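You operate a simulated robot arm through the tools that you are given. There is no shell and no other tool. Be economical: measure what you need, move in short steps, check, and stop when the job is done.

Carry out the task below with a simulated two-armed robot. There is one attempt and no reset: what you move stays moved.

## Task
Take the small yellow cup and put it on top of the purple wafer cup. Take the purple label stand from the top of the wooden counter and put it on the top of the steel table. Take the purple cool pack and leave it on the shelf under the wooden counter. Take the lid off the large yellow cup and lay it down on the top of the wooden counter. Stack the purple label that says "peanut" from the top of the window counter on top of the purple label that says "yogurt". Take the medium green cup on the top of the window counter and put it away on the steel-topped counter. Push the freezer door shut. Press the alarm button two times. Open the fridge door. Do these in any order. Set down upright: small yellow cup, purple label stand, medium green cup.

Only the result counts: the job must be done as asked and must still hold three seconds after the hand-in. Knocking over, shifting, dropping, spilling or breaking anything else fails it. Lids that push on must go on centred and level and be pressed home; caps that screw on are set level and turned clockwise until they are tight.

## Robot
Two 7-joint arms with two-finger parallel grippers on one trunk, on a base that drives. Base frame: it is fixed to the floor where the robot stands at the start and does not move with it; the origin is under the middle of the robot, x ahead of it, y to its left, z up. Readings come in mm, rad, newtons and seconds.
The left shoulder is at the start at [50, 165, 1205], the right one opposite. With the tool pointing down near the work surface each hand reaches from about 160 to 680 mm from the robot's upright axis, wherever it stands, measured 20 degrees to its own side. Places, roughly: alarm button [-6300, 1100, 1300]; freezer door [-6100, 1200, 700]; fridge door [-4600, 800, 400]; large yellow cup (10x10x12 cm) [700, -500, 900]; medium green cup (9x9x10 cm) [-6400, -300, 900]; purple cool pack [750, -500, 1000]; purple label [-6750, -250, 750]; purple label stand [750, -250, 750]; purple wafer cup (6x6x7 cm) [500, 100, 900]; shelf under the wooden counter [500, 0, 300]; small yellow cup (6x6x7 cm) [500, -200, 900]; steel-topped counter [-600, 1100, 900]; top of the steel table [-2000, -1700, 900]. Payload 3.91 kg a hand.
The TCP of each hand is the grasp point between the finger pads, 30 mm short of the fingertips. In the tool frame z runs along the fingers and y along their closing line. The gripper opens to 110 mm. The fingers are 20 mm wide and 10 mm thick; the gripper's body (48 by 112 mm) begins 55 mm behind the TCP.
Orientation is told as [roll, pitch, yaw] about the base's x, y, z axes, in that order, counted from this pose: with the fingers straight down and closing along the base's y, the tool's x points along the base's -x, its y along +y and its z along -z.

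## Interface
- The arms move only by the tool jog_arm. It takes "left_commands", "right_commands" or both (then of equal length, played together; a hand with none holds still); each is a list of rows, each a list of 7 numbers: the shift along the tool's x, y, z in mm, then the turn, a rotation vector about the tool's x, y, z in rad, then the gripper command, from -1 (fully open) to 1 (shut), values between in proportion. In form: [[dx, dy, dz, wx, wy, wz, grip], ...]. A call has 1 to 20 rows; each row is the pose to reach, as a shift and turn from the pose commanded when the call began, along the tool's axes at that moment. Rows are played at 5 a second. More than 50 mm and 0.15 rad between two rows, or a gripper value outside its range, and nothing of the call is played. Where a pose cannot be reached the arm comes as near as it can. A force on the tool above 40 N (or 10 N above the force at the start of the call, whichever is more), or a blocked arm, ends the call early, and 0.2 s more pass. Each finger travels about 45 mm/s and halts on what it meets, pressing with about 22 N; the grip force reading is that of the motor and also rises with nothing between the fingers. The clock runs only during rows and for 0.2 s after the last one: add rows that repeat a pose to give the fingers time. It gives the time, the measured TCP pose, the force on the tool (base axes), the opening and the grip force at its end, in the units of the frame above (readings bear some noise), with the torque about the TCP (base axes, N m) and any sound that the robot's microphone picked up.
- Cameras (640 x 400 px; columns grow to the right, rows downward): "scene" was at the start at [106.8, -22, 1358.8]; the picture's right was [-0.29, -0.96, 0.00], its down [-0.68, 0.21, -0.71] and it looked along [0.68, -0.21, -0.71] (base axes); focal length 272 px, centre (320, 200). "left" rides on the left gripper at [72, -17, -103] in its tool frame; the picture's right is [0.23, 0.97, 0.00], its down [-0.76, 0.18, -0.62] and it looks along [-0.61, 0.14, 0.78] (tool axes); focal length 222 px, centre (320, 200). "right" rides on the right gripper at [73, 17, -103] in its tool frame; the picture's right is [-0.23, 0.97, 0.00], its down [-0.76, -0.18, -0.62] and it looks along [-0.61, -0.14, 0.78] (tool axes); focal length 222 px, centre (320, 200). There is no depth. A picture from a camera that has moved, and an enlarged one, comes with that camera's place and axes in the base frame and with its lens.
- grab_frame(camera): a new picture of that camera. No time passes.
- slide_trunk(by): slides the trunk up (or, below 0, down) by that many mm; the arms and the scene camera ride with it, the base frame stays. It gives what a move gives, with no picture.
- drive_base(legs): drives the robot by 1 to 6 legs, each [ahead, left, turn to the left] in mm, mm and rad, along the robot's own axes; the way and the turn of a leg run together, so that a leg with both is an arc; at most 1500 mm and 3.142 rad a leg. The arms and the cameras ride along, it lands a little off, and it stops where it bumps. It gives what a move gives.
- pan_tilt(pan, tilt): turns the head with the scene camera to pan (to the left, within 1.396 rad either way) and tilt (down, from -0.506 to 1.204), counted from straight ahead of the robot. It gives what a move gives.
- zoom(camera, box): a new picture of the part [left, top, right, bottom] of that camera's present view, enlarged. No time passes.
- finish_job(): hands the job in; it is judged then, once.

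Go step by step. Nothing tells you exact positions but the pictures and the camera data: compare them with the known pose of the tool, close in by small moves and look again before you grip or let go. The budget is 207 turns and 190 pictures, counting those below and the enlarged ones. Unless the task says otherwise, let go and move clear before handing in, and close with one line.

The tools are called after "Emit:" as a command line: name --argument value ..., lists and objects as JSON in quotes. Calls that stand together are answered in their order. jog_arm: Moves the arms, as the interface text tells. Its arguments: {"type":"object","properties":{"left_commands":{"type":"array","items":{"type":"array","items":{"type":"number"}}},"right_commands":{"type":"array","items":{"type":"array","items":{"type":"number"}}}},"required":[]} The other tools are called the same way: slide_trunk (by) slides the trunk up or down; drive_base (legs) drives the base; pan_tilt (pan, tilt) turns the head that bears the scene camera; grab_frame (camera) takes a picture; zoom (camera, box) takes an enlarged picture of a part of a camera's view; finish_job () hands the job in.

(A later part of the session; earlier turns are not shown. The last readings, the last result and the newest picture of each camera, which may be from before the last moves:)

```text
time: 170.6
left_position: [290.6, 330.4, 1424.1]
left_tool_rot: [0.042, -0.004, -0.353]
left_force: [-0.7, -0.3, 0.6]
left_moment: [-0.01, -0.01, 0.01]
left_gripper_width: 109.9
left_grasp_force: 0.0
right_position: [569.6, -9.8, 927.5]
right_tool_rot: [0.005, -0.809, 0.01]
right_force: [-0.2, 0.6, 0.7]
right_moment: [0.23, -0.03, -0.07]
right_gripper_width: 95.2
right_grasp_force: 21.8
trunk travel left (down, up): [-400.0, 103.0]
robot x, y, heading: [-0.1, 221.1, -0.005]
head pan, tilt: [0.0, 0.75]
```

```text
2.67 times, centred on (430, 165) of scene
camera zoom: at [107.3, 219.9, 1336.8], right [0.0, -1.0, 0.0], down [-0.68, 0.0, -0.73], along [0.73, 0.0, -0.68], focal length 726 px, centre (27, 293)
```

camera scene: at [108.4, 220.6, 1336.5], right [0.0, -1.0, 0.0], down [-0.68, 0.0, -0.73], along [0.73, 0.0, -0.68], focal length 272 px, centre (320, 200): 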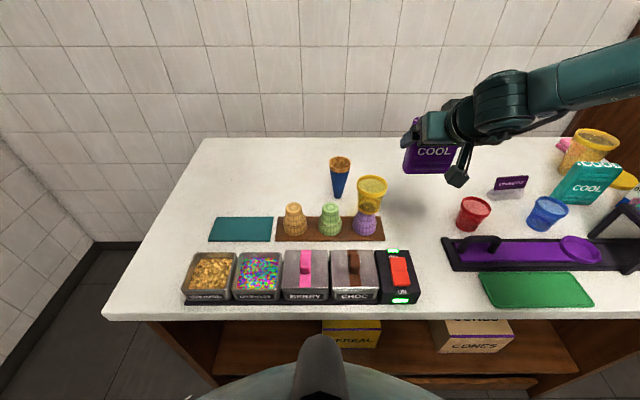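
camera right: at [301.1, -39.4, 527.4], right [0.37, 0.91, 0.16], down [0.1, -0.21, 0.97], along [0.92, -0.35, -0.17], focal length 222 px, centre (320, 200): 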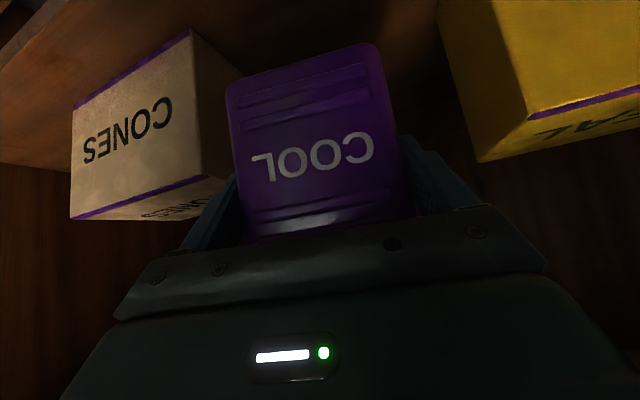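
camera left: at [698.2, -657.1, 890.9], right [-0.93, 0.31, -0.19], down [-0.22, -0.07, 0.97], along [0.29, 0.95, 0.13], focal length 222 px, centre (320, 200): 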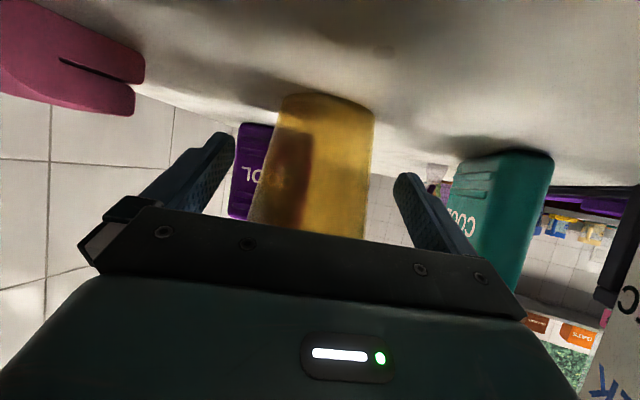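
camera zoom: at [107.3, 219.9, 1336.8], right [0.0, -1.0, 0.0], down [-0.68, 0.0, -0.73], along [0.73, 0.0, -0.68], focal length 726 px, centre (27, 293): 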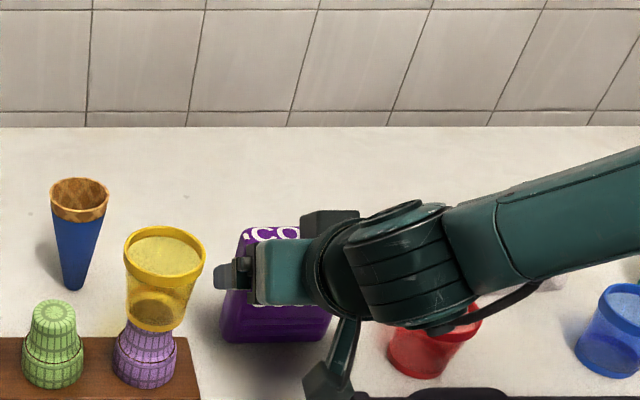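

Contact reached. Release and retract.

Emit:
jog_arm --right_commands '[[0, 0, 0, 0, 0, 0, -0.9], [0, 0, 0, 0, 0, 0, -1], [0, 0, 0, 0, 0, 0, -1], [0, 0, -30, 0, 0, 0, -1], [0, 0, -70, 0, 0, 0, -1], [0, 0, -110, 0, 0, 0, -1], [-20, 0, -140, 0, 0, 0, -1]]'

Emit:
zoom --camera "scene" --box '[340, 90, 520, 240]'

```text
time: 172.2
left_position: [289.7, 330.0, 1424.9]
left_tool_rot: [0.042, -0.007, -0.353]
left_force: [0.3, 0.2, 0.2]
left_moment: [-0.01, -0.03, 0.0]
left_gripper_width: 110.2
left_grasp_force: 0.1
right_position: [482.0, -7.9, 1039.0]
right_tool_rot: [0.001, -0.806, 0.01]
right_force: [-0.3, 0.9, 0.3]
right_moment: [0.0, 0.01, 0.04]
right_gripper_width: 110.1
right_grasp_force: 0.0
trunk travel left (down, up): [-400.0, 103.0]
robot x, y, heading: [-4.5, 221.1, -0.009]
head pan, tilt: [0.0, 0.75]
```

```text
2.67 times, centred on (430, 165) of scene
camera zoom: at [106.7, 220.3, 1336.7], right [0.0, -1.0, 0.0], down [-0.68, 0.0, -0.73], along [0.73, 0.0, -0.68], focal length 726 px, centre (27, 293)
```

zoom: 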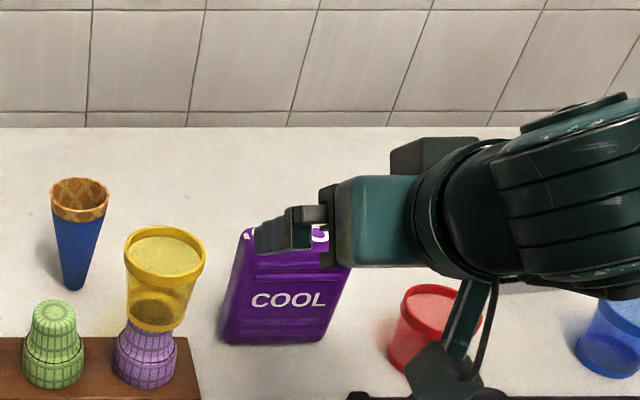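

The pack stands well. I'll re-grip it with the TCP at the level of its top, so it hangs ~120 mm below.

Emit:
jog_arm --right_commands '[[-3, -1, 35, 0, 0, 0, -1], [-6, -1, 70, 0, 0, 0, -1], [-9, -1, 107, 0, 0, 0, -1], [-9, -1, 107, 0, 0, 0, -1]]'

Emit:
grab_frame --camera "right"

```text
time: 173.2
left_position: [290.2, 328.1, 1424.8]
left_tool_rot: [0.041, -0.007, -0.354]
left_force: [0.3, -0.5, -0.3]
left_moment: [-0.01, 0.01, 0.02]
left_gripper_width: 109.9
left_grasp_force: 0.0
right_position: [567.9, -9.0, 971.8]
right_tool_rot: [0.002, -0.805, 0.014]
right_force: [-0.7, 0.3, -1.0]
right_moment: [-0.02, 0.02, -0.01]
right_gripper_width: 109.8
right_grasp_force: 0.1
trunk travel left (down, up): [-400.0, 103.0]
robot x, y, heading: [-6.9, 219.6, -0.003]
head pan, tilt: [0.0, 0.75]
```

```text
82 pictures are left
camera right: at [441.6, 6.9, 990.0], right [0.14, 0.98, 0.17], down [0.08, -0.18, 0.98], along [0.99, -0.13, -0.1], focal length 222 px, centre (320, 200)
```

right: 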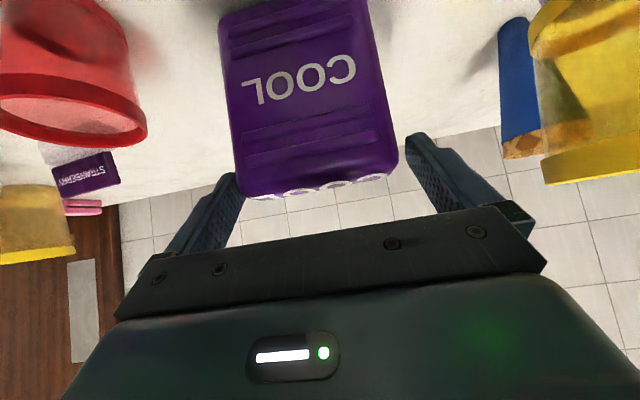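

Emit:
jog_arm --right_commands '[[0, 0, 2, 0, 0, 0, -0.7], [0, 0, 3, 0, 0, 0, 0], [0, 0, 3, 0, 0, 0, 1], [0, 0, 3, 0, 0, 0, 1], [0, 0, 3, 0, 0, 0, 1]]'

Emit:
jog_arm --right_commands '[[-8, 0, -8, 0, 0, 0, 1], [-22, 0, -21, 0, 0, 0, 1], [-50, 0, -49, 0, 0, 0, 1], [-80, 0, -78, 0, 0, 0, 1], [-100, 0, -97, 0, 0, 0, 1]]'

Emit:
grab_frame --camera "right"

```text
time: 174.4
left_position: [288.0, 328.6, 1425.4]
left_tool_rot: [0.042, -0.006, -0.353]
left_force: [0.1, -0.2, -0.6]
left_moment: [-0.02, 0.02, 0.0]
left_gripper_width: 110.0
left_grasp_force: 0.0
right_position: [568.5, -8.9, 969.7]
right_tool_rot: [0.004, -0.809, 0.012]
right_force: [-2.8, -0.7, 12.2]
right_moment: [-0.07, 0.43, 0.13]
right_gripper_width: 95.0
right_grasp_force: 22.0
trunk travel left (down, up): [-400.0, 103.0]
robot x, y, heading: [-2.3, 215.1, -0.006]
head pan, tilt: [0.0, 0.75]
```

```text
time: 175.6
left_position: [290.4, 328.5, 1425.7]
left_tool_rot: [0.043, -0.004, -0.353]
left_force: [0.0, 0.8, -0.1]
left_moment: [-0.03, -0.02, 0.02]
left_gripper_width: 110.0
left_grasp_force: 0.0
right_position: [568.4, -7.6, 1104.9]
right_tool_rot: [0.002, -0.807, 0.012]
right_force: [-0.4, 0.0, -4.0]
right_moment: [-0.01, 0.02, 0.0]
right_gripper_width: 94.8
right_grasp_force: 22.0
trunk travel left (down, up): [-400.0, 103.0]
robot x, y, heading: [-1.5, 218.8, -0.003]
head pan, tilt: [0.0, 0.75]
```

```text
81 pictures are left
camera right: at [443.2, 7.3, 1124.4], right [0.14, 0.98, 0.17], down [0.08, -0.18, 0.98], along [0.99, -0.13, -0.1], focal length 222 px, centre (320, 200)
```

right: 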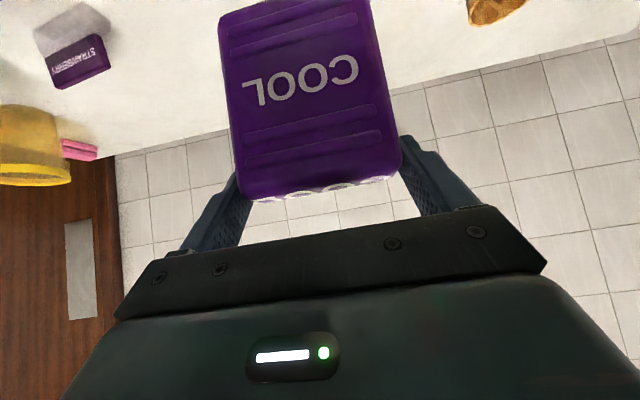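

Held at the top. Back off, lower the trunk fully, and lower the hand in front of the shelf.

Emit:
drive_base --legs '[[-300, 0, 0]]'

Emit:
slide_trunk --by -400

Emit:
jog_arm --right_commands '[[31, -9, 21, 0, 0, 0, 1], [62, -17, 42, 0, 0, 0, 1], [93, -26, 64, 0, 0, 0, 1], [124, -34, 85, 0, 0, 0, 1], [155, -43, 107, 0, 0, 0, 1], [186, -51, 128, 0, 0, 0, 1], [217, -60, 149, 0, 0, 0, 1]]'

```text
time: 177.6
left_position: [-6.8, 330.4, 1425.5]
left_tool_rot: [0.043, -0.004, -0.348]
left_force: [-0.3, -0.2, 0.8]
left_moment: [-0.04, 0.0, 0.01]
left_gripper_width: 109.9
left_grasp_force: 0.0
right_position: [274.7, -4.5, 1105.2]
right_tool_rot: [0.002, -0.807, 0.016]
right_force: [-0.7, 0.8, -3.8]
right_moment: [-0.02, 0.01, -0.07]
right_gripper_width: 95.0
right_grasp_force: 21.8
trunk travel left (down, up): [-400.0, 103.0]
robot x, y, heading: [-298.2, 219.5, 0.001]
head pan, tilt: [0.0, 0.75]
```

```text
time: 181.4
left_position: [-4.5, 329.7, 1024.4]
left_tool_rot: [0.041, -0.006, -0.346]
left_force: [-0.2, -0.1, 0.3]
left_moment: [0.02, 0.02, 0.0]
left_gripper_width: 110.0
left_grasp_force: 0.0
right_position: [275.4, -4.3, 704.6]
right_tool_rot: [0.003, -0.805, 0.017]
right_force: [0.6, 0.2, -3.6]
right_moment: [-0.01, 0.03, 0.01]
right_gripper_width: 94.7
right_grasp_force: 21.8
trunk travel left (down, up): [0.0, 503.0]
robot x, y, heading: [-300.4, 219.4, -0.002]
head pan, tilt: [0.0, 0.75]
```

```text
time: 183.0
left_position: [-2.8, 329.3, 1025.2]
left_tool_rot: [0.041, -0.005, -0.346]
left_force: [-1.2, 0.0, 0.2]
left_moment: [0.03, 0.0, -0.01]
left_gripper_width: 110.1
left_grasp_force: 0.1
right_position: [243.4, -54.4, 495.2]
right_tool_rot: [0.002, -0.804, 0.015]
right_force: [0.2, 0.1, -3.0]
right_moment: [0.03, 0.03, 0.0]
right_gripper_width: 95.0
right_grasp_force: 22.3
right hand out of reach, approached as far as the arm can: row 6, 7
trunk travel left (down, up): [0.0, 503.0]
robot x, y, heading: [-299.2, 218.5, 0.002]
head pan, tilt: [0.0, 0.75]
```

Emit:
jog_arm --right_commands '[[0, 0, 0, 0, 0.12, 0, 1], [0, 0, 0, 0, 0.25, 0, 1], [20, 0, 20, 0, 0.35, 0, 1], [40, 0, 40, 0, 0.35, 0, 1], [55, 0, 55, 0, 0.35, 0, 1]]'

Emit:
grab_frame --camera "scene"

```text
time: 184.2
left_position: [-4.7, 329.1, 1025.0]
left_tool_rot: [0.042, -0.006, -0.347]
left_force: [-0.7, -0.4, -0.3]
left_moment: [0.01, -0.02, -0.02]
left_gripper_width: 110.1
left_grasp_force: 0.1
right_position: [227.9, -68.5, 454.0]
right_tool_rot: [0.004, -0.455, 0.017]
right_force: [0.4, -0.2, -4.4]
right_moment: [0.05, -0.1, 0.02]
right_gripper_width: 95.0
right_grasp_force: 22.2
right hand out of reach, approached as far as the arm can: row 4, 5
trunk travel left (down, up): [0.0, 503.0]
robot x, y, heading: [-301.5, 217.1, 0.002]
head pan, tilt: [0.0, 0.75]
```

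```text
80 pictures are left
camera scene: at [-187.2, 220.8, 936.7], right [0.0, -1.0, 0.0], down [-0.68, 0.0, -0.73], along [0.73, 0.0, -0.68], focal length 272 px, centre (320, 200)
```

scene: 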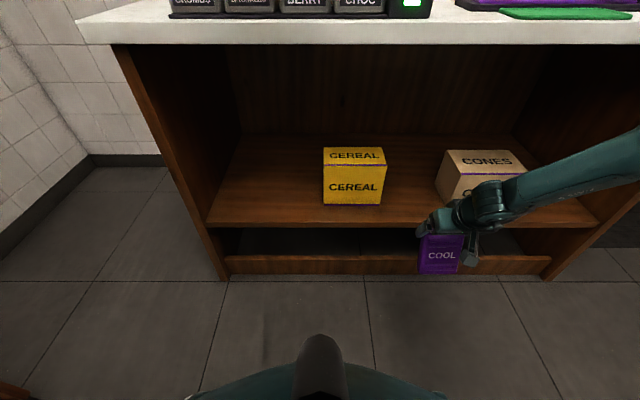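

Less pitch gets low enough (z 454). A compromise pitch of ≈-0.68 keeps the pack nearly upright; I'll raise slightly, drive in, then lower inside.

Emit:
jog_arm --right_commands '[[-11, 0, -22, 0, 0, 0, 1], [-22, 0, -45, 0, -0.11, 0, 1], [-24, 0, -49, 0, -0.22, 0, 1]]'

Emit:
drive_base --legs '[[215, 0, 0]]'

Emit:
grab_frame --camera "scene"

Emit:
grab_frame --camera "right"

```text
time: 185.0
left_position: [-4.7, 330.1, 1024.5]
left_tool_rot: [0.041, -0.005, -0.349]
left_force: [0.7, -0.8, -0.5]
left_moment: [0.05, 0.02, 0.0]
left_gripper_width: 110.1
left_grasp_force: 0.0
right_position: [224.0, -69.8, 507.7]
right_tool_rot: [0.004, -0.676, 0.016]
right_force: [0.5, 0.2, -4.2]
right_moment: [0.01, 0.01, 0.02]
right_gripper_width: 94.9
right_grasp_force: 22.3
trunk travel left (down, up): [0.0, 503.0]
robot x, y, heading: [-304.0, 222.0, 0.002]
head pan, tilt: [0.0, 0.75]
```

```text
time: 186.7
left_position: [209.3, 330.0, 1023.6]
left_tool_rot: [0.041, -0.004, -0.346]
left_force: [0.0, -0.1, -0.1]
left_moment: [0.0, 0.02, 0.06]
left_gripper_width: 109.9
left_grasp_force: 0.0
right_position: [438.0, -69.3, 507.8]
right_tool_rot: [0.004, -0.676, 0.018]
right_force: [-0.9, -0.1, -3.9]
right_moment: [-0.01, -0.01, 0.01]
right_gripper_width: 94.8
right_grasp_force: 22.0
trunk travel left (down, up): [0.0, 503.0]
robot x, y, heading: [-83.2, 219.8, 0.0]
head pan, tilt: [0.0, 0.75]
```

```text
79 pictures are left
camera scene: at [27.3, 221.1, 936.7], right [0.0, -1.0, 0.0], down [-0.68, 0.0, -0.73], along [0.73, 0.0, -0.68], focal length 272 px, centre (320, 200)
```

scene: 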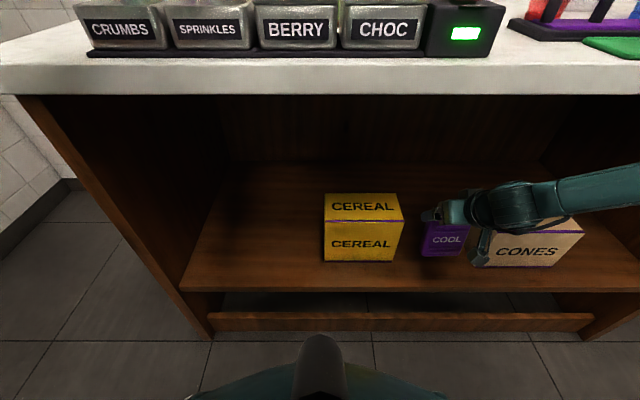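

```text
78 pictures are left
camera right: at [316.6, -55.1, 542.1], right [0.16, 0.98, 0.14], down [0.21, -0.18, 0.96], along [0.97, -0.12, -0.23], focal length 222 px, centre (320, 200)
```

right: 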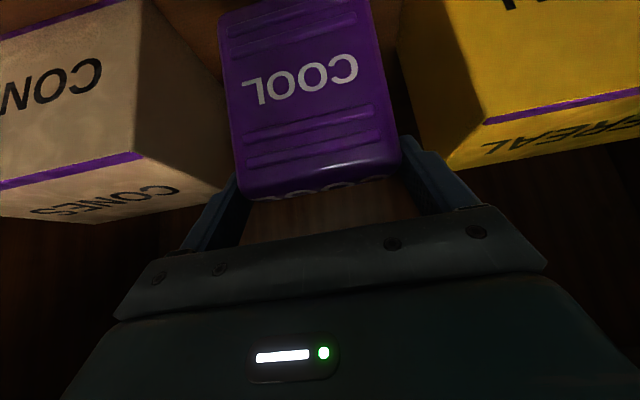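

Great, no blocking and the pack sits between the boxes. Lowering it onto the shelf.

Emit:
jog_arm --right_commands '[[9, 0, 12, 0, 0, 0, 1], [19, 0, 23, 0, 0, 0, 1], [25, 0, 31, 0, 0, 0, 1], [31, 0, 39, 0, 0, 0, 1]]'

Emit:
zoom --camera "scene" --box '[300, 160, 540, 310]'

```text
time: 187.7
left_position: [209.2, 330.1, 1025.8]
left_tool_rot: [0.043, -0.006, -0.349]
left_force: [0.0, -0.4, -0.2]
left_moment: [0.01, 0.03, 0.04]
left_gripper_width: 109.9
left_grasp_force: 0.1
right_position: [438.5, -68.8, 457.8]
right_tool_rot: [0.002, -0.671, 0.018]
right_force: [-0.2, -0.5, -3.8]
right_moment: [0.0, -0.02, 0.05]
right_gripper_width: 95.1
right_grasp_force: 21.7
trunk travel left (down, up): [0.0, 503.0]
robot x, y, heading: [-84.6, 221.0, 0.002]
head pan, tilt: [0.0, 0.75]
```

```text
2.67 times, centred on (420, 235) of scene
camera zoom: at [27.3, 221.1, 936.7], right [0.0, -1.0, 0.0], down [-0.68, 0.0, -0.73], along [0.73, 0.0, -0.68], focal length 726 px, centre (53, 107)
```

zoom: 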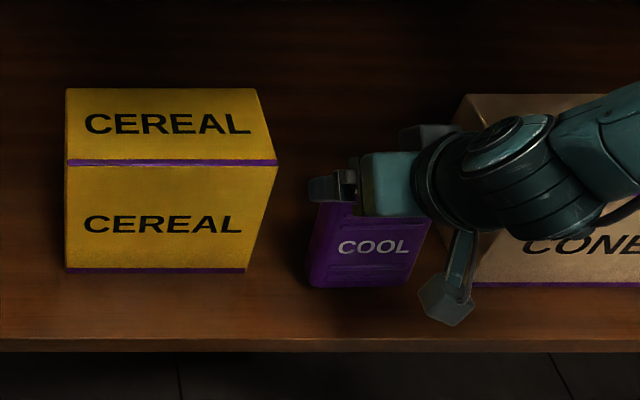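

Emit:
jog_arm --right_commands '[[0, 0, 5, 0, 0, 0, 1], [1, 0, 10, 0, 0, 0, 1], [4, 0, 14, 0, 0, 0, 1], [6, 0, 17, 0, 0, 0, 1]]'

Emit:
jog_arm --right_commands '[[2, 0, 3, 0, 0, 0, 1], [4, 0, 5, 0, 0, 0, 1], [6, 0, 8, 0, 0, 0, 1], [8, 0, 10, 0, 0, 0, 1]]'

```text
time: 188.7
left_position: [209.4, 330.0, 1024.9]
left_tool_rot: [0.042, -0.003, -0.349]
left_force: [0.8, 0.1, 0.9]
left_moment: [-0.03, 0.02, -0.02]
left_gripper_width: 110.0
left_grasp_force: 0.1
right_position: [440.7, -69.2, 457.9]
right_tool_rot: [0.002, -0.673, 0.019]
right_force: [-0.2, 1.1, -4.0]
right_moment: [0.02, 0.0, 0.01]
right_gripper_width: 95.1
right_grasp_force: 22.0
right hand out of reach, approached as far as the arm can: row 1, 2, 3, 4
trunk travel left (down, up): [0.0, 503.0]
robot x, y, heading: [-86.6, 216.6, 0.003]
head pan, tilt: [0.0, 0.75]
```

```text
time: 189.7
left_position: [208.7, 329.8, 1025.2]
left_tool_rot: [0.042, -0.004, -0.347]
left_force: [-0.6, 0.4, 0.4]
left_moment: [-0.02, -0.02, 0.02]
left_gripper_width: 109.9
left_grasp_force: 0.2
right_position: [441.3, -68.7, 458.5]
right_tool_rot: [0.003, -0.674, 0.018]
right_force: [-0.4, 0.8, -3.3]
right_moment: [-0.01, 0.01, 0.02]
right_gripper_width: 94.6
right_grasp_force: 22.5
right hand out of reach, approached as far as the arm can: row 1, 2, 3, 4
trunk travel left (down, up): [0.0, 503.0]
robot x, y, heading: [-84.3, 217.0, 0.004]
head pan, tilt: [0.0, 0.75]
```

The arm is at its floor with an estimated 7 mm gap. I'll drive 20 mm deeper for margin and release.

Emit:
drive_base --legs '[[22, 0, 0]]'

Emit:
jog_arm --right_commands '[[0, 0, 0, 0, 0, 0, -0.8], [0, 0, 0, 0, 0, 0, -1], [0, 0, 0, 0, 0, 0, -1], [0, 0, 0, 0, 0, 0, -1], [0, 0, -30, 0, 0, 0, -1], [0, 0, -60, 0, 0, 0, -1]]'

Emit:
zoom --camera "scene" --box '[300, 160, 540, 310]'

```text
time: 190.5
left_position: [230.1, 330.3, 1025.3]
left_tool_rot: [0.042, -0.005, -0.347]
left_force: [0.4, -0.2, 0.5]
left_moment: [-0.01, -0.04, -0.02]
left_gripper_width: 110.2
left_grasp_force: 0.1
right_position: [462.5, -68.2, 458.8]
right_tool_rot: [0.004, -0.674, 0.017]
right_force: [0.5, -0.6, -4.0]
right_moment: [0.0, -0.04, 0.03]
right_gripper_width: 94.8
right_grasp_force: 22.3
trunk travel left (down, up): [0.0, 503.0]
robot x, y, heading: [-63.8, 219.9, 0.007]
head pan, tilt: [0.0, 0.75]
```

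```text
time: 191.9
left_position: [230.4, 330.9, 1024.9]
left_tool_rot: [0.042, -0.007, -0.347]
left_force: [0.5, 0.3, 0.1]
left_moment: [0.02, 0.01, -0.03]
left_gripper_width: 110.1
left_grasp_force: 0.0
right_position: [425.6, -68.5, 503.3]
right_tool_rot: [0.0, -0.674, 0.019]
right_force: [0.3, 0.1, -0.7]
right_moment: [-0.03, -0.02, 0.0]
right_gripper_width: 110.0
right_grasp_force: 0.1
trunk travel left (down, up): [0.0, 503.0]
robot x, y, heading: [-64.9, 219.7, 0.003]
head pan, tilt: [0.0, 0.75]
```

```text
2.67 times, centred on (420, 235) of scene
camera zoom: at [48.2, 221.3, 936.7], right [0.0, -1.0, 0.0], down [-0.68, 0.0, -0.73], along [0.73, 0.0, -0.68], focal length 726 px, centre (53, 107)
```

zoom: 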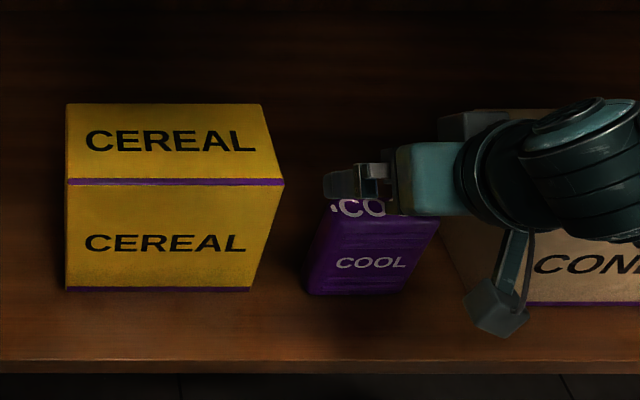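

The pack stands on the shelf. I'll back out, raise the trunk, and line up for the label stand at ≈[640,-270].

Emit:
drive_base --legs '[[-240, 0, 0], [0, -290, 0]]'

Emit:
slide_trunk --by 400

Emit:
jog_arm --right_commands '[[-31, 0, -39, 0, 0, 0, -1], [-62, 0, -78, 0, 0, 0, -1], [-93, 0, -117, 0, 0, 0, -1], [-110, 0, -137, 0, 0, 0, -1]]'

Emit:
drive_base --legs '[[320, 0, 0]]'

Emit:
grab_frame --camera "right"

```text
time: 195.2
left_position: [-3.0, 47.8, 1024.7]
left_tool_rot: [0.041, -0.007, -0.341]
left_force: [-0.7, -0.8, 0.4]
left_moment: [0.0, 0.0, -0.02]
left_gripper_width: 110.1
left_grasp_force: 0.1
right_position: [193.4, -350.5, 503.4]
right_tool_rot: [0.001, -0.673, 0.023]
right_force: [0.3, -0.3, 0.2]
right_moment: [0.05, -0.01, 0.04]
right_gripper_width: 109.9
right_grasp_force: 0.2
trunk travel left (down, up): [0.0, 503.0]
robot x, y, heading: [-295.5, -69.4, 0.007]
head pan, tilt: [0.0, 0.75]
```

```text
time: 199.1
left_position: [-2.9, 46.7, 1424.1]
left_tool_rot: [0.044, -0.006, -0.341]
left_force: [-0.4, -0.3, 0.1]
left_moment: [0.01, -0.03, -0.01]
left_gripper_width: 110.2
left_grasp_force: 0.0
right_position: [193.6, -351.9, 903.3]
right_tool_rot: [0.003, -0.673, 0.023]
right_force: [0.4, 0.4, 0.7]
right_moment: [0.0, -0.01, -0.03]
right_gripper_width: 109.8
right_grasp_force: 0.0
trunk travel left (down, up): [-400.0, 103.0]
robot x, y, heading: [-301.3, -65.1, 0.008]
head pan, tilt: [0.0, 0.75]
```

```text
time: 200.1
left_position: [-3.9, 47.2, 1425.9]
left_tool_rot: [0.041, -0.007, -0.342]
left_force: [-0.2, -0.2, 0.3]
left_moment: [-0.03, -0.02, 0.02]
left_gripper_width: 110.4
left_grasp_force: 0.0
right_position: [195.6, -352.0, 1080.1]
right_tool_rot: [0.003, -0.674, 0.024]
right_force: [-0.7, -0.1, 0.4]
right_moment: [-0.04, -0.01, 0.0]
right_gripper_width: 110.1
right_grasp_force: 0.1
trunk travel left (down, up): [-400.0, 103.0]
robot x, y, heading: [-300.2, -62.8, 0.007]
head pan, tilt: [0.0, 0.75]
```

```text
time: 201.7
left_position: [196.7, 47.2, 1424.0]
left_tool_rot: [0.043, -0.006, -0.341]
left_force: [0.1, 0.4, 0.4]
left_moment: [0.01, -0.02, 0.03]
left_gripper_width: 109.8
left_grasp_force: 0.1
right_position: [390.2, -352.5, 1079.7]
right_tool_rot: [-0.003, -0.665, 0.01]
right_force: [-8.7, 1.9, 6.2]
right_moment: [-0.39, 0.07, -0.46]
right_gripper_width: 109.1
right_grasp_force: 0.0
trunk travel left (down, up): [-400.0, 103.0]
robot x, y, heading: [-93.1, -64.1, 0.008]
head pan, tilt: [0.0, 0.75]
stopped in leg 1: the force on the tool passed its limit (the readings are from after the stop); the commanded pose is now the measured one
```

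```text
75 pictures are left
camera right: at [269.0, -336.6, 1115.7], right [0.17, 0.98, 0.14], down [0.22, -0.17, 0.96], along [0.96, -0.13, -0.24], focal length 222 px, centre (320, 200)
```

right: 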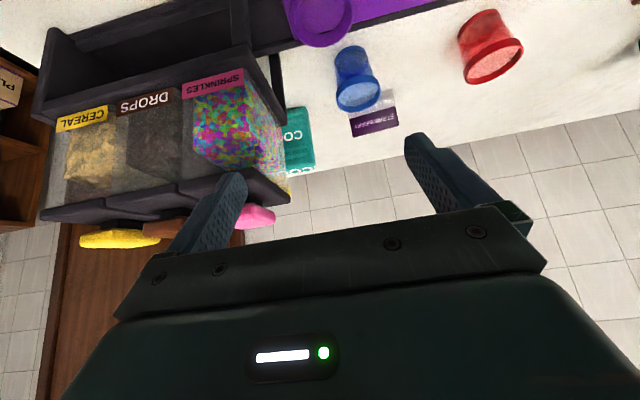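

The right finger bumped a dispenser lid. Back off straight away and look.

Emit:
drive_base --legs '[[-60, 0, 0]]'

Emit:
pan_tilt --pan -0.5 --tilt 0.6

Emit:
grab_frame --camera "scene"

```text
time: 202.7
left_position: [139.4, 46.4, 1423.7]
left_tool_rot: [0.042, -0.006, -0.342]
left_force: [-0.6, -0.7, 0.3]
left_moment: [0.0, -0.04, 0.02]
left_gripper_width: 110.0
left_grasp_force: 0.0
right_position: [332.6, -354.1, 1079.1]
right_tool_rot: [-0.002, -0.665, 0.011]
right_force: [-0.5, 0.3, 0.1]
right_moment: [0.0, 0.0, 0.0]
right_gripper_width: 109.9
right_grasp_force: 0.1
trunk travel left (down, up): [-400.0, 103.0]
robot x, y, heading: [-153.0, -66.3, 0.013]
head pan, tilt: [0.0, 0.75]
```

```text
time: 203.6
left_position: [139.8, 47.7, 1423.3]
left_tool_rot: [0.042, -0.003, -0.342]
left_force: [-0.7, 0.0, 0.2]
left_moment: [0.0, 0.0, -0.01]
left_gripper_width: 110.0
left_grasp_force: 0.2
right_position: [333.8, -353.2, 1078.6]
right_tool_rot: [-0.003, -0.665, 0.01]
right_force: [0.1, 0.0, -0.2]
right_moment: [-0.01, 0.01, 0.01]
right_gripper_width: 109.9
right_grasp_force: 0.0
trunk travel left (down, up): [-400.0, 103.0]
robot x, y, heading: [-154.6, -66.8, 0.004]
head pan, tilt: [-0.499, 0.6]
```

```text
74 pictures are left
camera scene: at [-47.2, -105.1, 1349.6], right [-0.47, -0.88, 0.0], down [-0.5, 0.27, -0.82], along [0.73, -0.39, -0.57], focal length 272 px, centre (320, 200)
```

scene: 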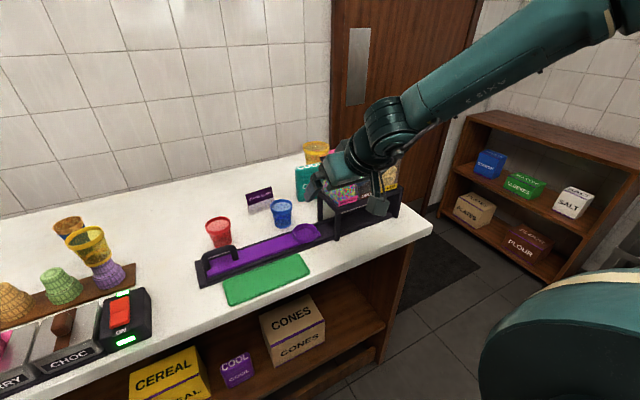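

All intact. I'll shift left 90 mm so the hand clears the dispensers, then go forward.

Emit:
drive_base --legs '[[0, 95, 0], [205, 0, 0]]'

Emit:
grab_frame --camera "right"

```text
time: 205.9
left_position: [342.4, 141.5, 1424.3]
left_tool_rot: [0.041, -0.002, -0.348]
left_force: [-0.6, 0.1, -0.6]
left_moment: [0.0, -0.02, 0.0]
left_gripper_width: 110.0
left_grasp_force: 0.1
right_position: [533.4, -259.7, 1078.3]
right_tool_rot: [-0.003, -0.662, 0.005]
right_force: [0.7, -0.2, 0.4]
right_moment: [0.01, 0.05, -0.02]
right_gripper_width: 109.9
right_grasp_force: 0.1
trunk travel left (down, up): [-400.0, 103.0]
robot x, y, heading: [48.8, 28.7, 0.001]
head pan, tilt: [-0.499, 0.6]
```

```text
73 pictures are left
camera right: at [412.3, -244.2, 1114.6], right [0.18, 0.97, 0.14], down [0.22, -0.17, 0.96], along [0.96, -0.14, -0.24], focal length 222 px, centre (320, 200)
```

right: 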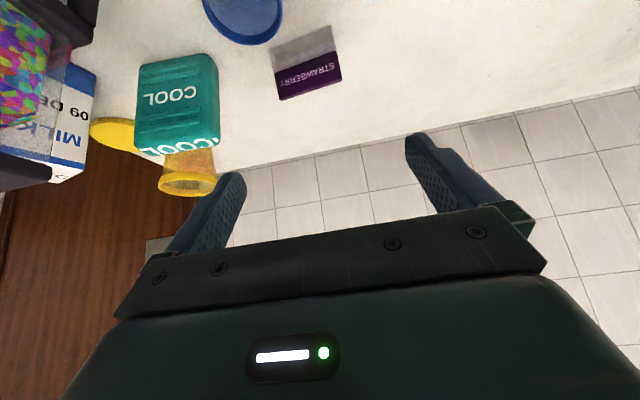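

Emit:
zoom --camera "right" --box '[250, 10, 370, 110]'

```text
4.00 times, centred on (310, 60) of right
camera zoom: at [412.3, -244.2, 1114.6], right [0.18, 0.97, 0.14], down [0.22, -0.17, 0.96], along [0.96, -0.14, -0.24], focal length 888 px, centre (360, 760)
```

zoom: 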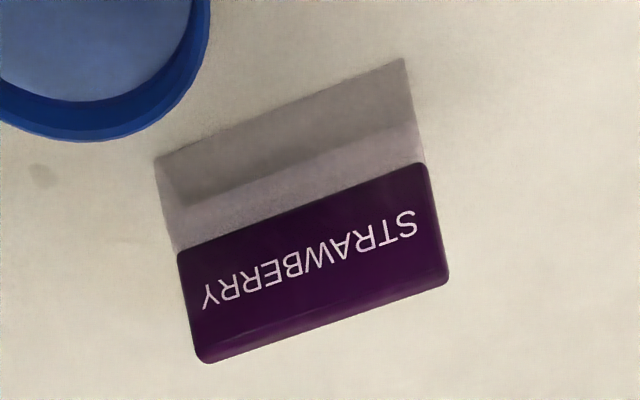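

The label is a plate on a clear foot: centre ≈[646,-273], width 83, top z≈915. I'll use a steeper pitch so the camera pod clears the blue cup.

Emit:
drive_base --legs '[[20, 0, 0]]'

Emit:
jog_arm --right_commands '[[0, -5, 10, -0.02, 0.07, -0.027, -1], [5, -9, 40, -0.04, 0.14, -0.053, -1], [12, -13, 80, -0.06, 0.21, -0.08, -1], [22, -16.5, 118, -0.06, 0.21, -0.08, -1]]'

Emit:
grab_frame --camera "right"

```text
time: 206.7
left_position: [363.1, 139.9, 1423.5]
left_tool_rot: [0.04, -0.004, -0.348]
left_force: [-0.3, -0.5, 0.0]
left_moment: [0.0, 0.02, 0.02]
left_gripper_width: 110.5
left_grasp_force: 0.0
right_position: [553.2, -261.1, 1077.6]
right_tool_rot: [-0.003, -0.662, 0.007]
right_force: [0.3, 0.5, 1.2]
right_moment: [-0.01, 0.01, -0.01]
right_gripper_width: 110.0
right_grasp_force: 0.0
trunk travel left (down, up): [-400.0, 103.0]
robot x, y, heading: [66.3, 29.4, 0.006]
head pan, tilt: [-0.499, 0.6]
```

```text
time: 207.7
left_position: [362.9, 140.3, 1423.6]
left_tool_rot: [0.042, -0.003, -0.347]
left_force: [-0.7, 0.5, 0.2]
left_moment: [0.01, 0.01, -0.03]
left_gripper_width: 110.3
left_grasp_force: 0.1
right_position: [605.0, -275.4, 972.8]
right_tool_rot: [0.007, -0.452, 0.1]
right_force: [0.0, 0.1, 1.3]
right_moment: [-0.01, 0.03, -0.01]
right_gripper_width: 110.0
right_grasp_force: 0.0
trunk travel left (down, up): [-400.0, 103.0]
robot x, y, heading: [64.2, 27.6, -0.005]
head pan, tilt: [-0.499, 0.6]
```

```text
71 pictures are left
camera right: at [493.7, -271.9, 1033.5], right [0.1, 0.99, 0.1], down [0.43, -0.14, 0.89], along [0.9, -0.05, -0.44], focal length 222 px, centre (320, 200)
```

right: 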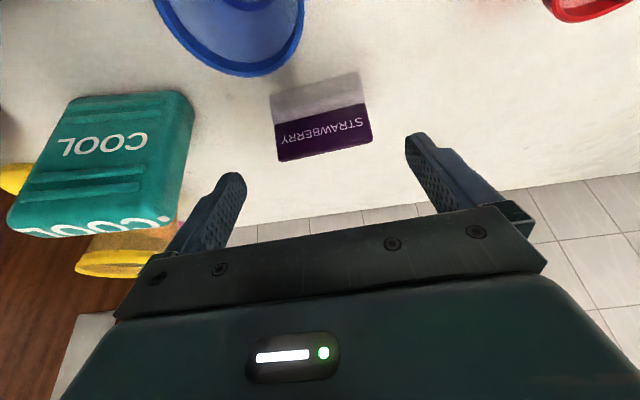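

Emit:
jog_arm --right_commands '[[-1, 0, 30, 0, 0, 0, -1], [-2, 0, 60, 0, 0, 0, -1], [-4, 0, 84, 0, 0, 0, -1], [-4, 0, 84, 0, 0, 0, -1]]'

Emit:
grab_frame --camera "right"

```text
time: 208.7
left_position: [361.2, 140.5, 1423.9]
left_tool_rot: [0.043, -0.003, -0.346]
left_force: [0.5, 0.1, 0.1]
left_moment: [0.0, 0.02, 0.0]
left_gripper_width: 109.8
left_grasp_force: 0.0
right_position: [645.7, -271.2, 897.8]
right_tool_rot: [0.006, -0.453, 0.098]
right_force: [0.3, -0.1, -0.1]
right_moment: [-0.01, -0.02, 0.01]
right_gripper_width: 110.0
right_grasp_force: 0.0
trunk travel left (down, up): [-400.0, 103.0]
robot x, y, heading: [66.6, 29.2, 0.001]
head pan, tilt: [-0.499, 0.6]
```

```text
70 pictures are left
camera right: at [533.6, -266.7, 959.7], right [0.1, 0.99, 0.11], down [0.43, -0.14, 0.89], along [0.9, -0.05, -0.44], focal length 222 px, centre (320, 200)
```

right: 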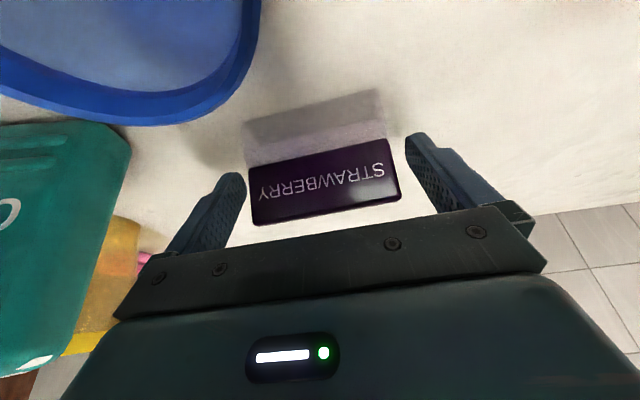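

Emit:
jog_arm --right_commands '[[0, 0, 0, 0, 0, 0, -0.7], [0, 0, 0, 0, 0, 0, 0], [0, 0, 0, 0, 0, 0, 1], [0, 0, 0, 0, 0, 0, 1], [0, 0, 0, 0, 0, 0, 1]]'

Emit:
jog_arm --right_commands '[[-4, 0, -9, 0, 0, 0, 1], [-18, 0, -36, 0, 0, 0, 1], [-36, 0, -75, 0, 0, 0, 1], [-54, 0, -112, 0, 0, 0, 1], [-70, 0, -145, 0, 0, 0, 1], [-70, 0, -180, 0, 0, 0, 1]]'

Emit:
grab_frame --camera "right"

```text
time: 209.9
left_position: [361.9, 140.5, 1423.6]
left_tool_rot: [0.044, -0.004, -0.347]
left_force: [0.7, 0.3, 0.9]
left_moment: [0.0, -0.03, -0.01]
left_gripper_width: 110.0
left_grasp_force: 0.0
right_position: [645.5, -271.0, 897.7]
right_tool_rot: [0.007, -0.451, 0.1]
right_force: [1.5, 0.2, 0.5]
right_moment: [-0.03, 0.01, 0.03]
right_gripper_width: 83.9
right_grasp_force: 21.8
trunk travel left (down, up): [-400.0, 103.0]
robot x, y, heading: [67.2, 29.1, 0.0]
head pan, tilt: [-0.499, 0.6]
```

```text
time: 211.3
left_position: [361.2, 139.3, 1424.2]
left_tool_rot: [0.044, -0.006, -0.347]
left_force: [-0.2, 0.3, 0.0]
left_moment: [0.0, 0.0, 0.01]
left_gripper_width: 110.2
left_grasp_force: 0.2
right_position: [629.3, -274.0, 1088.5]
right_tool_rot: [0.008, -0.452, 0.099]
right_force: [0.5, 0.0, -0.4]
right_moment: [0.0, 0.01, 0.0]
right_gripper_width: 83.8
right_grasp_force: 22.1
trunk travel left (down, up): [-400.0, 103.0]
robot x, y, heading: [64.7, 26.7, 0.002]
head pan, tilt: [-0.499, 0.6]
```

```text
69 pictures are left
camera right: at [516.9, -268.8, 1150.4], right [0.1, 0.99, 0.11], down [0.43, -0.14, 0.89], along [0.9, -0.05, -0.44], focal length 222 px, centre (320, 200)
```

right: 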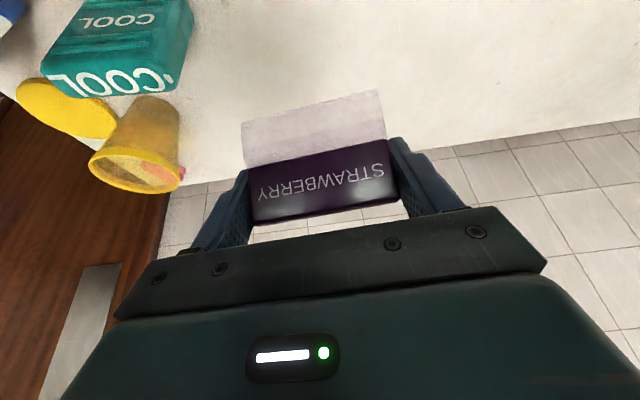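

Label stand held. I'll drive back and face −y to look at the steel table.

Emit:
drive_base --legs '[[-700, 0, 0], [0, 0, -1.57]]'

Emit:
pan_tilt --pan -0.5 --tilt 0.4

Emit:
grab_frame --camera "scene"

```text
time: 218.9
left_position: [-504.8, -265.4, 1423.9]
left_tool_rot: [0.041, -0.004, -1.944]
left_force: [-0.2, 0.0, -0.2]
left_moment: [0.01, 0.01, -0.01]
left_gripper_width: 110.1
left_grasp_force: 0.1
right_position: [-924.6, -525.7, 1088.0]
right_tool_rot: [0.007, -0.452, -1.497]
right_force: [-0.8, -0.1, -0.1]
right_moment: [0.02, -0.01, 0.0]
right_gripper_width: 83.8
right_grasp_force: 21.7
trunk travel left (down, up): [-400.0, 103.0]
robot x, y, heading: [-605.2, 31.7, -1.598]
head pan, tilt: [-0.499, 0.6]
```

```text
time: 219.6
left_position: [-505.1, -267.5, 1424.2]
left_tool_rot: [0.042, -0.003, -1.945]
left_force: [0.3, -0.3, -0.2]
left_moment: [-0.01, -0.01, -0.02]
left_gripper_width: 109.7
left_grasp_force: 0.1
right_position: [-924.5, -524.3, 1089.1]
right_tool_rot: [0.007, -0.45, -1.497]
right_force: [1.1, 0.9, -1.0]
right_moment: [-0.02, 0.0, -0.03]
right_gripper_width: 83.6
right_grasp_force: 22.0
trunk travel left (down, up): [-400.0, 103.0]
robot x, y, heading: [-603.8, 29.5, -1.601]
head pan, tilt: [-0.499, 0.4]
```

```text
68 pictures are left
camera scene: at [-655.1, -77.1, 1367.7], right [-0.87, 0.5, 0.0], down [0.2, 0.34, -0.92], along [-0.46, -0.8, -0.39], focal length 272 px, centre (320, 200)
```

scene: 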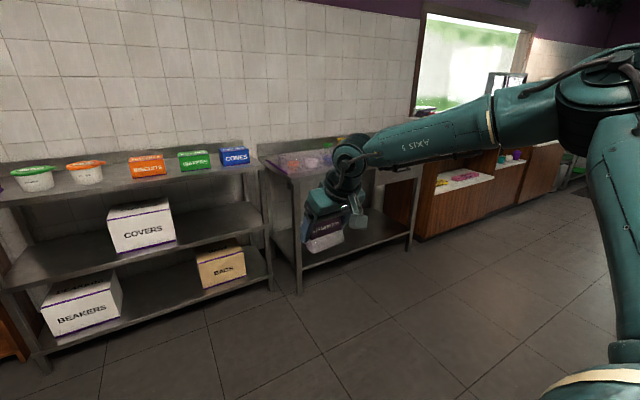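

The steel table spans about x −1250…−2400 with its front at y≈−1480. Driving toward it.

Emit:
drive_base --legs '[[0, -1050, 0], [780, 0, 0]]'

Emit:
pan_tilt --pan 0.0 --tilt 0.5

Emit:
grab_frame --camera "scene"

```text
time: 228.9
left_position: [-1638.9, -1000.9, 1424.0]
left_tool_rot: [0.041, -0.004, -1.982]
left_force: [0.3, -0.4, -0.3]
left_moment: [0.01, -0.01, 0.0]
left_gripper_width: 110.0
left_grasp_force: 0.0
right_position: [-2067.0, -1243.1, 1089.9]
right_tool_rot: [0.008, -0.452, -1.533]
right_force: [1.0, -0.9, -0.4]
right_moment: [0.0, 0.04, -0.03]
right_gripper_width: 83.9
right_grasp_force: 22.1
trunk travel left (down, up): [-400.0, 103.0]
robot x, y, heading: [-1731.5, -700.7, -1.637]
head pan, tilt: [-0.499, 0.4]
```

```text
time: 229.9
left_position: [-1636.7, -1000.7, 1423.8]
left_tool_rot: [0.043, -0.002, -1.981]
left_force: [0.8, 0.2, 0.3]
left_moment: [-0.05, 0.01, 0.02]
left_gripper_width: 110.0
left_grasp_force: 0.0
right_position: [-2067.0, -1242.8, 1088.3]
right_tool_rot: [0.006, -0.452, -1.534]
right_force: [0.1, -0.6, -1.9]
right_moment: [-0.02, 0.03, 0.03]
right_gripper_width: 83.7
right_grasp_force: 22.1
trunk travel left (down, up): [-400.0, 103.0]
robot x, y, heading: [-1727.8, -701.4, -1.635]
head pan, tilt: [0.0, 0.499]
```

```text
67 pictures are left
camera scene: at [-1737.4, -817.5, 1358.7], right [-1.0, 0.06, 0.0], down [0.03, 0.48, -0.88], along [-0.06, -0.88, -0.48], focal length 272 px, centre (320, 200)
```

scene: 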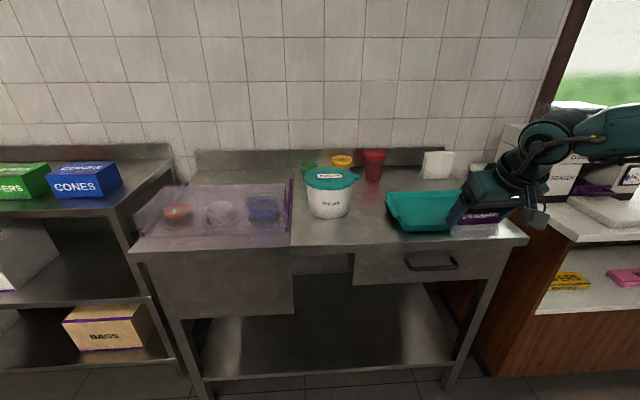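

There's a free strip at the table's front middle, between the clear tray and the teal tray. I'll line up there.

Emit:
drive_base --legs '[[0, 0, 0.06], [0, 225, 0], [250, 0, 0]]'

Emit:
pan_tilt --pan -0.35 --tilt 0.7

Emit:
grab_frame --camera "scene"

Emit:
grab_frame --camera "right"

```text
time: 233.4
left_position: [-1393.4, -1244.5, 1424.4]
left_tool_rot: [0.04, -0.003, -1.926]
left_force: [0.4, 0.2, -0.1]
left_moment: [0.01, 0.01, -0.01]
left_gripper_width: 109.8
left_grasp_force: 0.0
right_position: [-1809.1, -1508.3, 1089.1]
right_tool_rot: [0.007, -0.452, -1.477]
right_force: [0.2, 0.0, -1.8]
right_moment: [0.0, 0.01, 0.01]
right_gripper_width: 84.0
right_grasp_force: 22.4
trunk travel left (down, up): [-400.0, 103.0]
robot x, y, heading: [-1499.9, -946.3, -1.578]
head pan, tilt: [0.0, 0.499]
```

```text
time: 234.3
left_position: [-1392.5, -1242.7, 1424.2]
left_tool_rot: [0.041, -0.003, -1.926]
left_force: [0.2, 0.7, 0.5]
left_moment: [0.0, 0.01, 0.0]
left_gripper_width: 109.9
left_grasp_force: 0.1
right_position: [-1809.4, -1507.3, 1088.2]
right_tool_rot: [0.007, -0.452, -1.477]
right_force: [0.6, -0.4, -0.9]
right_moment: [0.03, 0.0, -0.03]
right_gripper_width: 83.5
right_grasp_force: 21.8
trunk travel left (down, up): [-400.0, 103.0]
robot x, y, heading: [-1498.5, -950.5, -1.582]
head pan, tilt: [-0.351, 0.7]
```

```text
66 pictures are left
camera scene: at [-1531.4, -1054.9, 1341.0], right [-0.94, 0.35, 0.0], down [0.23, 0.6, -0.77], along [-0.27, -0.72, -0.64], focal length 272 px, centre (320, 200)
```

scene: 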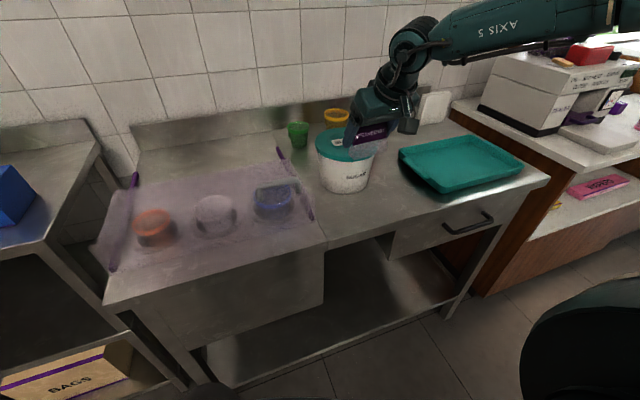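

```text
65 pictures are left
camera right: at [-1803.2, -1397.5, 1149.9], right [0.99, -0.11, 0.11], down [-0.14, -0.43, 0.89], along [-0.05, -0.9, -0.44], focal length 222 px, centre (320, 200)
```

right: 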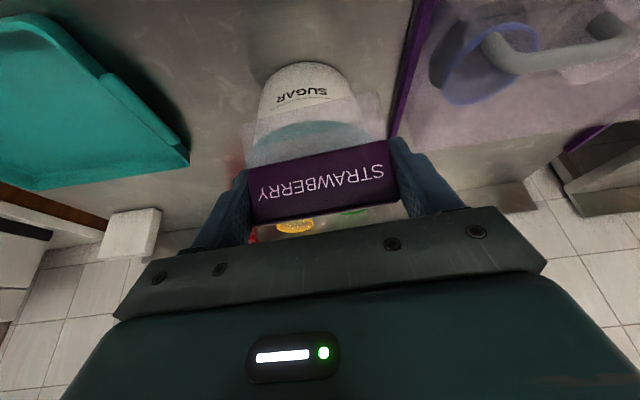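

Table height ≈845–850; the free spot is around [-1850,-1535]. Lowering the label stand toward it.

Emit:
jog_arm --right_commands '[[11, -11, 36, 0, 0, 0, 1], [22, -22, 73, 0, 0, 0, 1], [33, -33, 109, 0, 0, 0, 1], [44, -43, 145, 0, 0, 0, 1]]'

Emit:
jog_arm --right_commands '[[4.4, 0, 9, 0, 0, 0, 1], [8.7, 0, 18, 0, 0, 0, 1], [11, 0, 23, 0, 0, 0, 1], [13, 0, 27, 0, 0, 0, 1]]'

Emit:
zoom --camera "scene" --box '[300, 100, 500, 260]'

```text
time: 235.3
left_position: [-1393.0, -1244.9, 1425.2]
left_tool_rot: [0.042, -0.003, -1.926]
left_force: [-0.2, 0.3, -0.9]
left_moment: [0.0, 0.0, -0.02]
left_gripper_width: 110.0
left_grasp_force: 0.1
right_position: [-1848.2, -1536.8, 936.0]
right_tool_rot: [0.007, -0.453, -1.479]
right_force: [0.1, -0.5, -0.8]
right_moment: [0.03, 0.01, -0.02]
right_gripper_width: 83.6
right_grasp_force: 21.3
trunk travel left (down, up): [-400.0, 103.0]
robot x, y, heading: [-1501.6, -949.1, -1.576]
head pan, tilt: [-0.351, 0.7]
```

```text
time: 236.3
left_position: [-1391.4, -1239.7, 1425.2]
left_tool_rot: [0.043, -0.006, -1.926]
left_force: [1.1, 1.9, -0.2]
left_moment: [-0.01, 0.01, 0.0]
left_gripper_width: 110.1
left_grasp_force: 0.1
right_position: [-1846.4, -1537.1, 913.8]
right_tool_rot: [0.003, -0.463, -1.478]
right_force: [-5.2, -3.7, 20.2]
right_moment: [-0.06, 0.82, 0.08]
right_gripper_width: 84.1
right_grasp_force: 22.7
trunk travel left (down, up): [-400.0, 103.0]
robot x, y, heading: [-1497.3, -949.6, -1.577]
head pan, tilt: [-0.351, 0.7]
```

```text
2.50 times, centred on (400, 180) of scene
camera zoom: at [-1530.3, -1051.4, 1341.5], right [-0.94, 0.35, 0.0], down [0.23, 0.6, -0.77], along [-0.27, -0.72, -0.64], focal length 681 px, centre (120, 250)
```

zoom: 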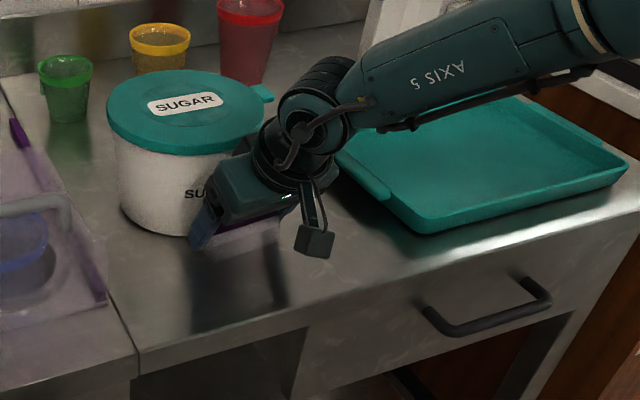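

Contact at z≈914, table top about 865. I'll ease off most of the force, then release slowly.

Emit:
jog_arm --right_commands '[[-1.3, 0, -2.7, 0, 0, 0, 1], [-1.3, 0, -2.7, 0, 0, 0, 1]]'

Emit:
zoom --camera "right" --box '[220, 40, 440, 240]'

```text
time: 236.9
left_position: [-1393.5, -1243.4, 1424.4]
left_tool_rot: [0.042, -0.004, -1.928]
left_force: [0.2, 0.0, 0.2]
left_moment: [-0.04, -0.01, 0.02]
left_gripper_width: 110.0
left_grasp_force: 0.1
right_position: [-1847.1, -1536.3, 910.8]
right_tool_rot: [0.007, -0.453, -1.478]
right_force: [-1.2, -3.1, 11.2]
right_moment: [-0.23, 0.51, 0.15]
right_gripper_width: 84.0
right_grasp_force: 22.2
trunk travel left (down, up): [-400.0, 103.0]
robot x, y, heading: [-1503.0, -946.8, -1.577]
head pan, tilt: [-0.351, 0.7]
```

```text
2.00 times, centred on (330, 140) of right
camera zoom: at [-1841.3, -1425.9, 972.9], right [0.99, -0.11, 0.11], down [-0.14, -0.43, 0.89], along [-0.05, -0.9, -0.44], focal length 444 px, centre (300, 320)
```

zoom: 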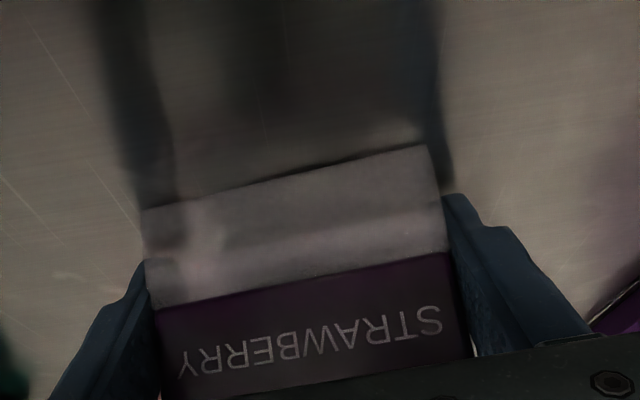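

Emit:
jog_arm --right_commands '[[-0.9, 0, -1.8, 0, 0, 0, 1], [-0.9, 0, -1.8, 0, 0, 0, 0.3], [-0.9, 0, -1.8, 0, 0, 0, -0.8], [-0.9, 0, -1.8, 0, 0, 0, -1], [-0.9, 0, -1.8, 0, 0, 0, -1], [-14, 0, -28, 0, 0, 0, -1], [-33, 0, -68, 0, 0, 0, -1], [-53, 0, -110, 0, 0, 0, -1], [-70, 0, -150, 0, 0, 0, -1]]'

Emit:
grab_frame --camera "right"

```text
time: 238.9
left_position: [-1392.0, -1241.7, 1424.3]
left_tool_rot: [0.041, -0.005, -1.928]
left_force: [0.0, 0.0, -0.2]
left_moment: [0.01, 0.01, -0.01]
left_gripper_width: 109.9
left_grasp_force: 0.0
right_position: [-1848.0, -1533.3, 1077.8]
right_tool_rot: [0.006, -0.452, -1.477]
right_force: [0.1, 0.4, 0.1]
right_moment: [0.0, -0.01, -0.01]
right_gripper_width: 110.0
right_grasp_force: 0.1
trunk travel left (down, up): [-400.0, 103.0]
robot x, y, heading: [-1498.8, -949.0, -1.579]
head pan, tilt: [-0.351, 0.7]
```

```text
62 pictures are left
camera right: at [-1843.3, -1421.6, 1138.9], right [0.99, -0.11, 0.11], down [-0.14, -0.43, 0.89], along [-0.05, -0.9, -0.44], focal length 222 px, centre (320, 200)
```

right: 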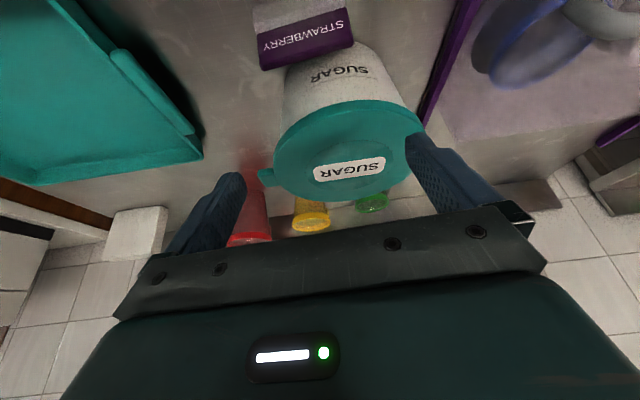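

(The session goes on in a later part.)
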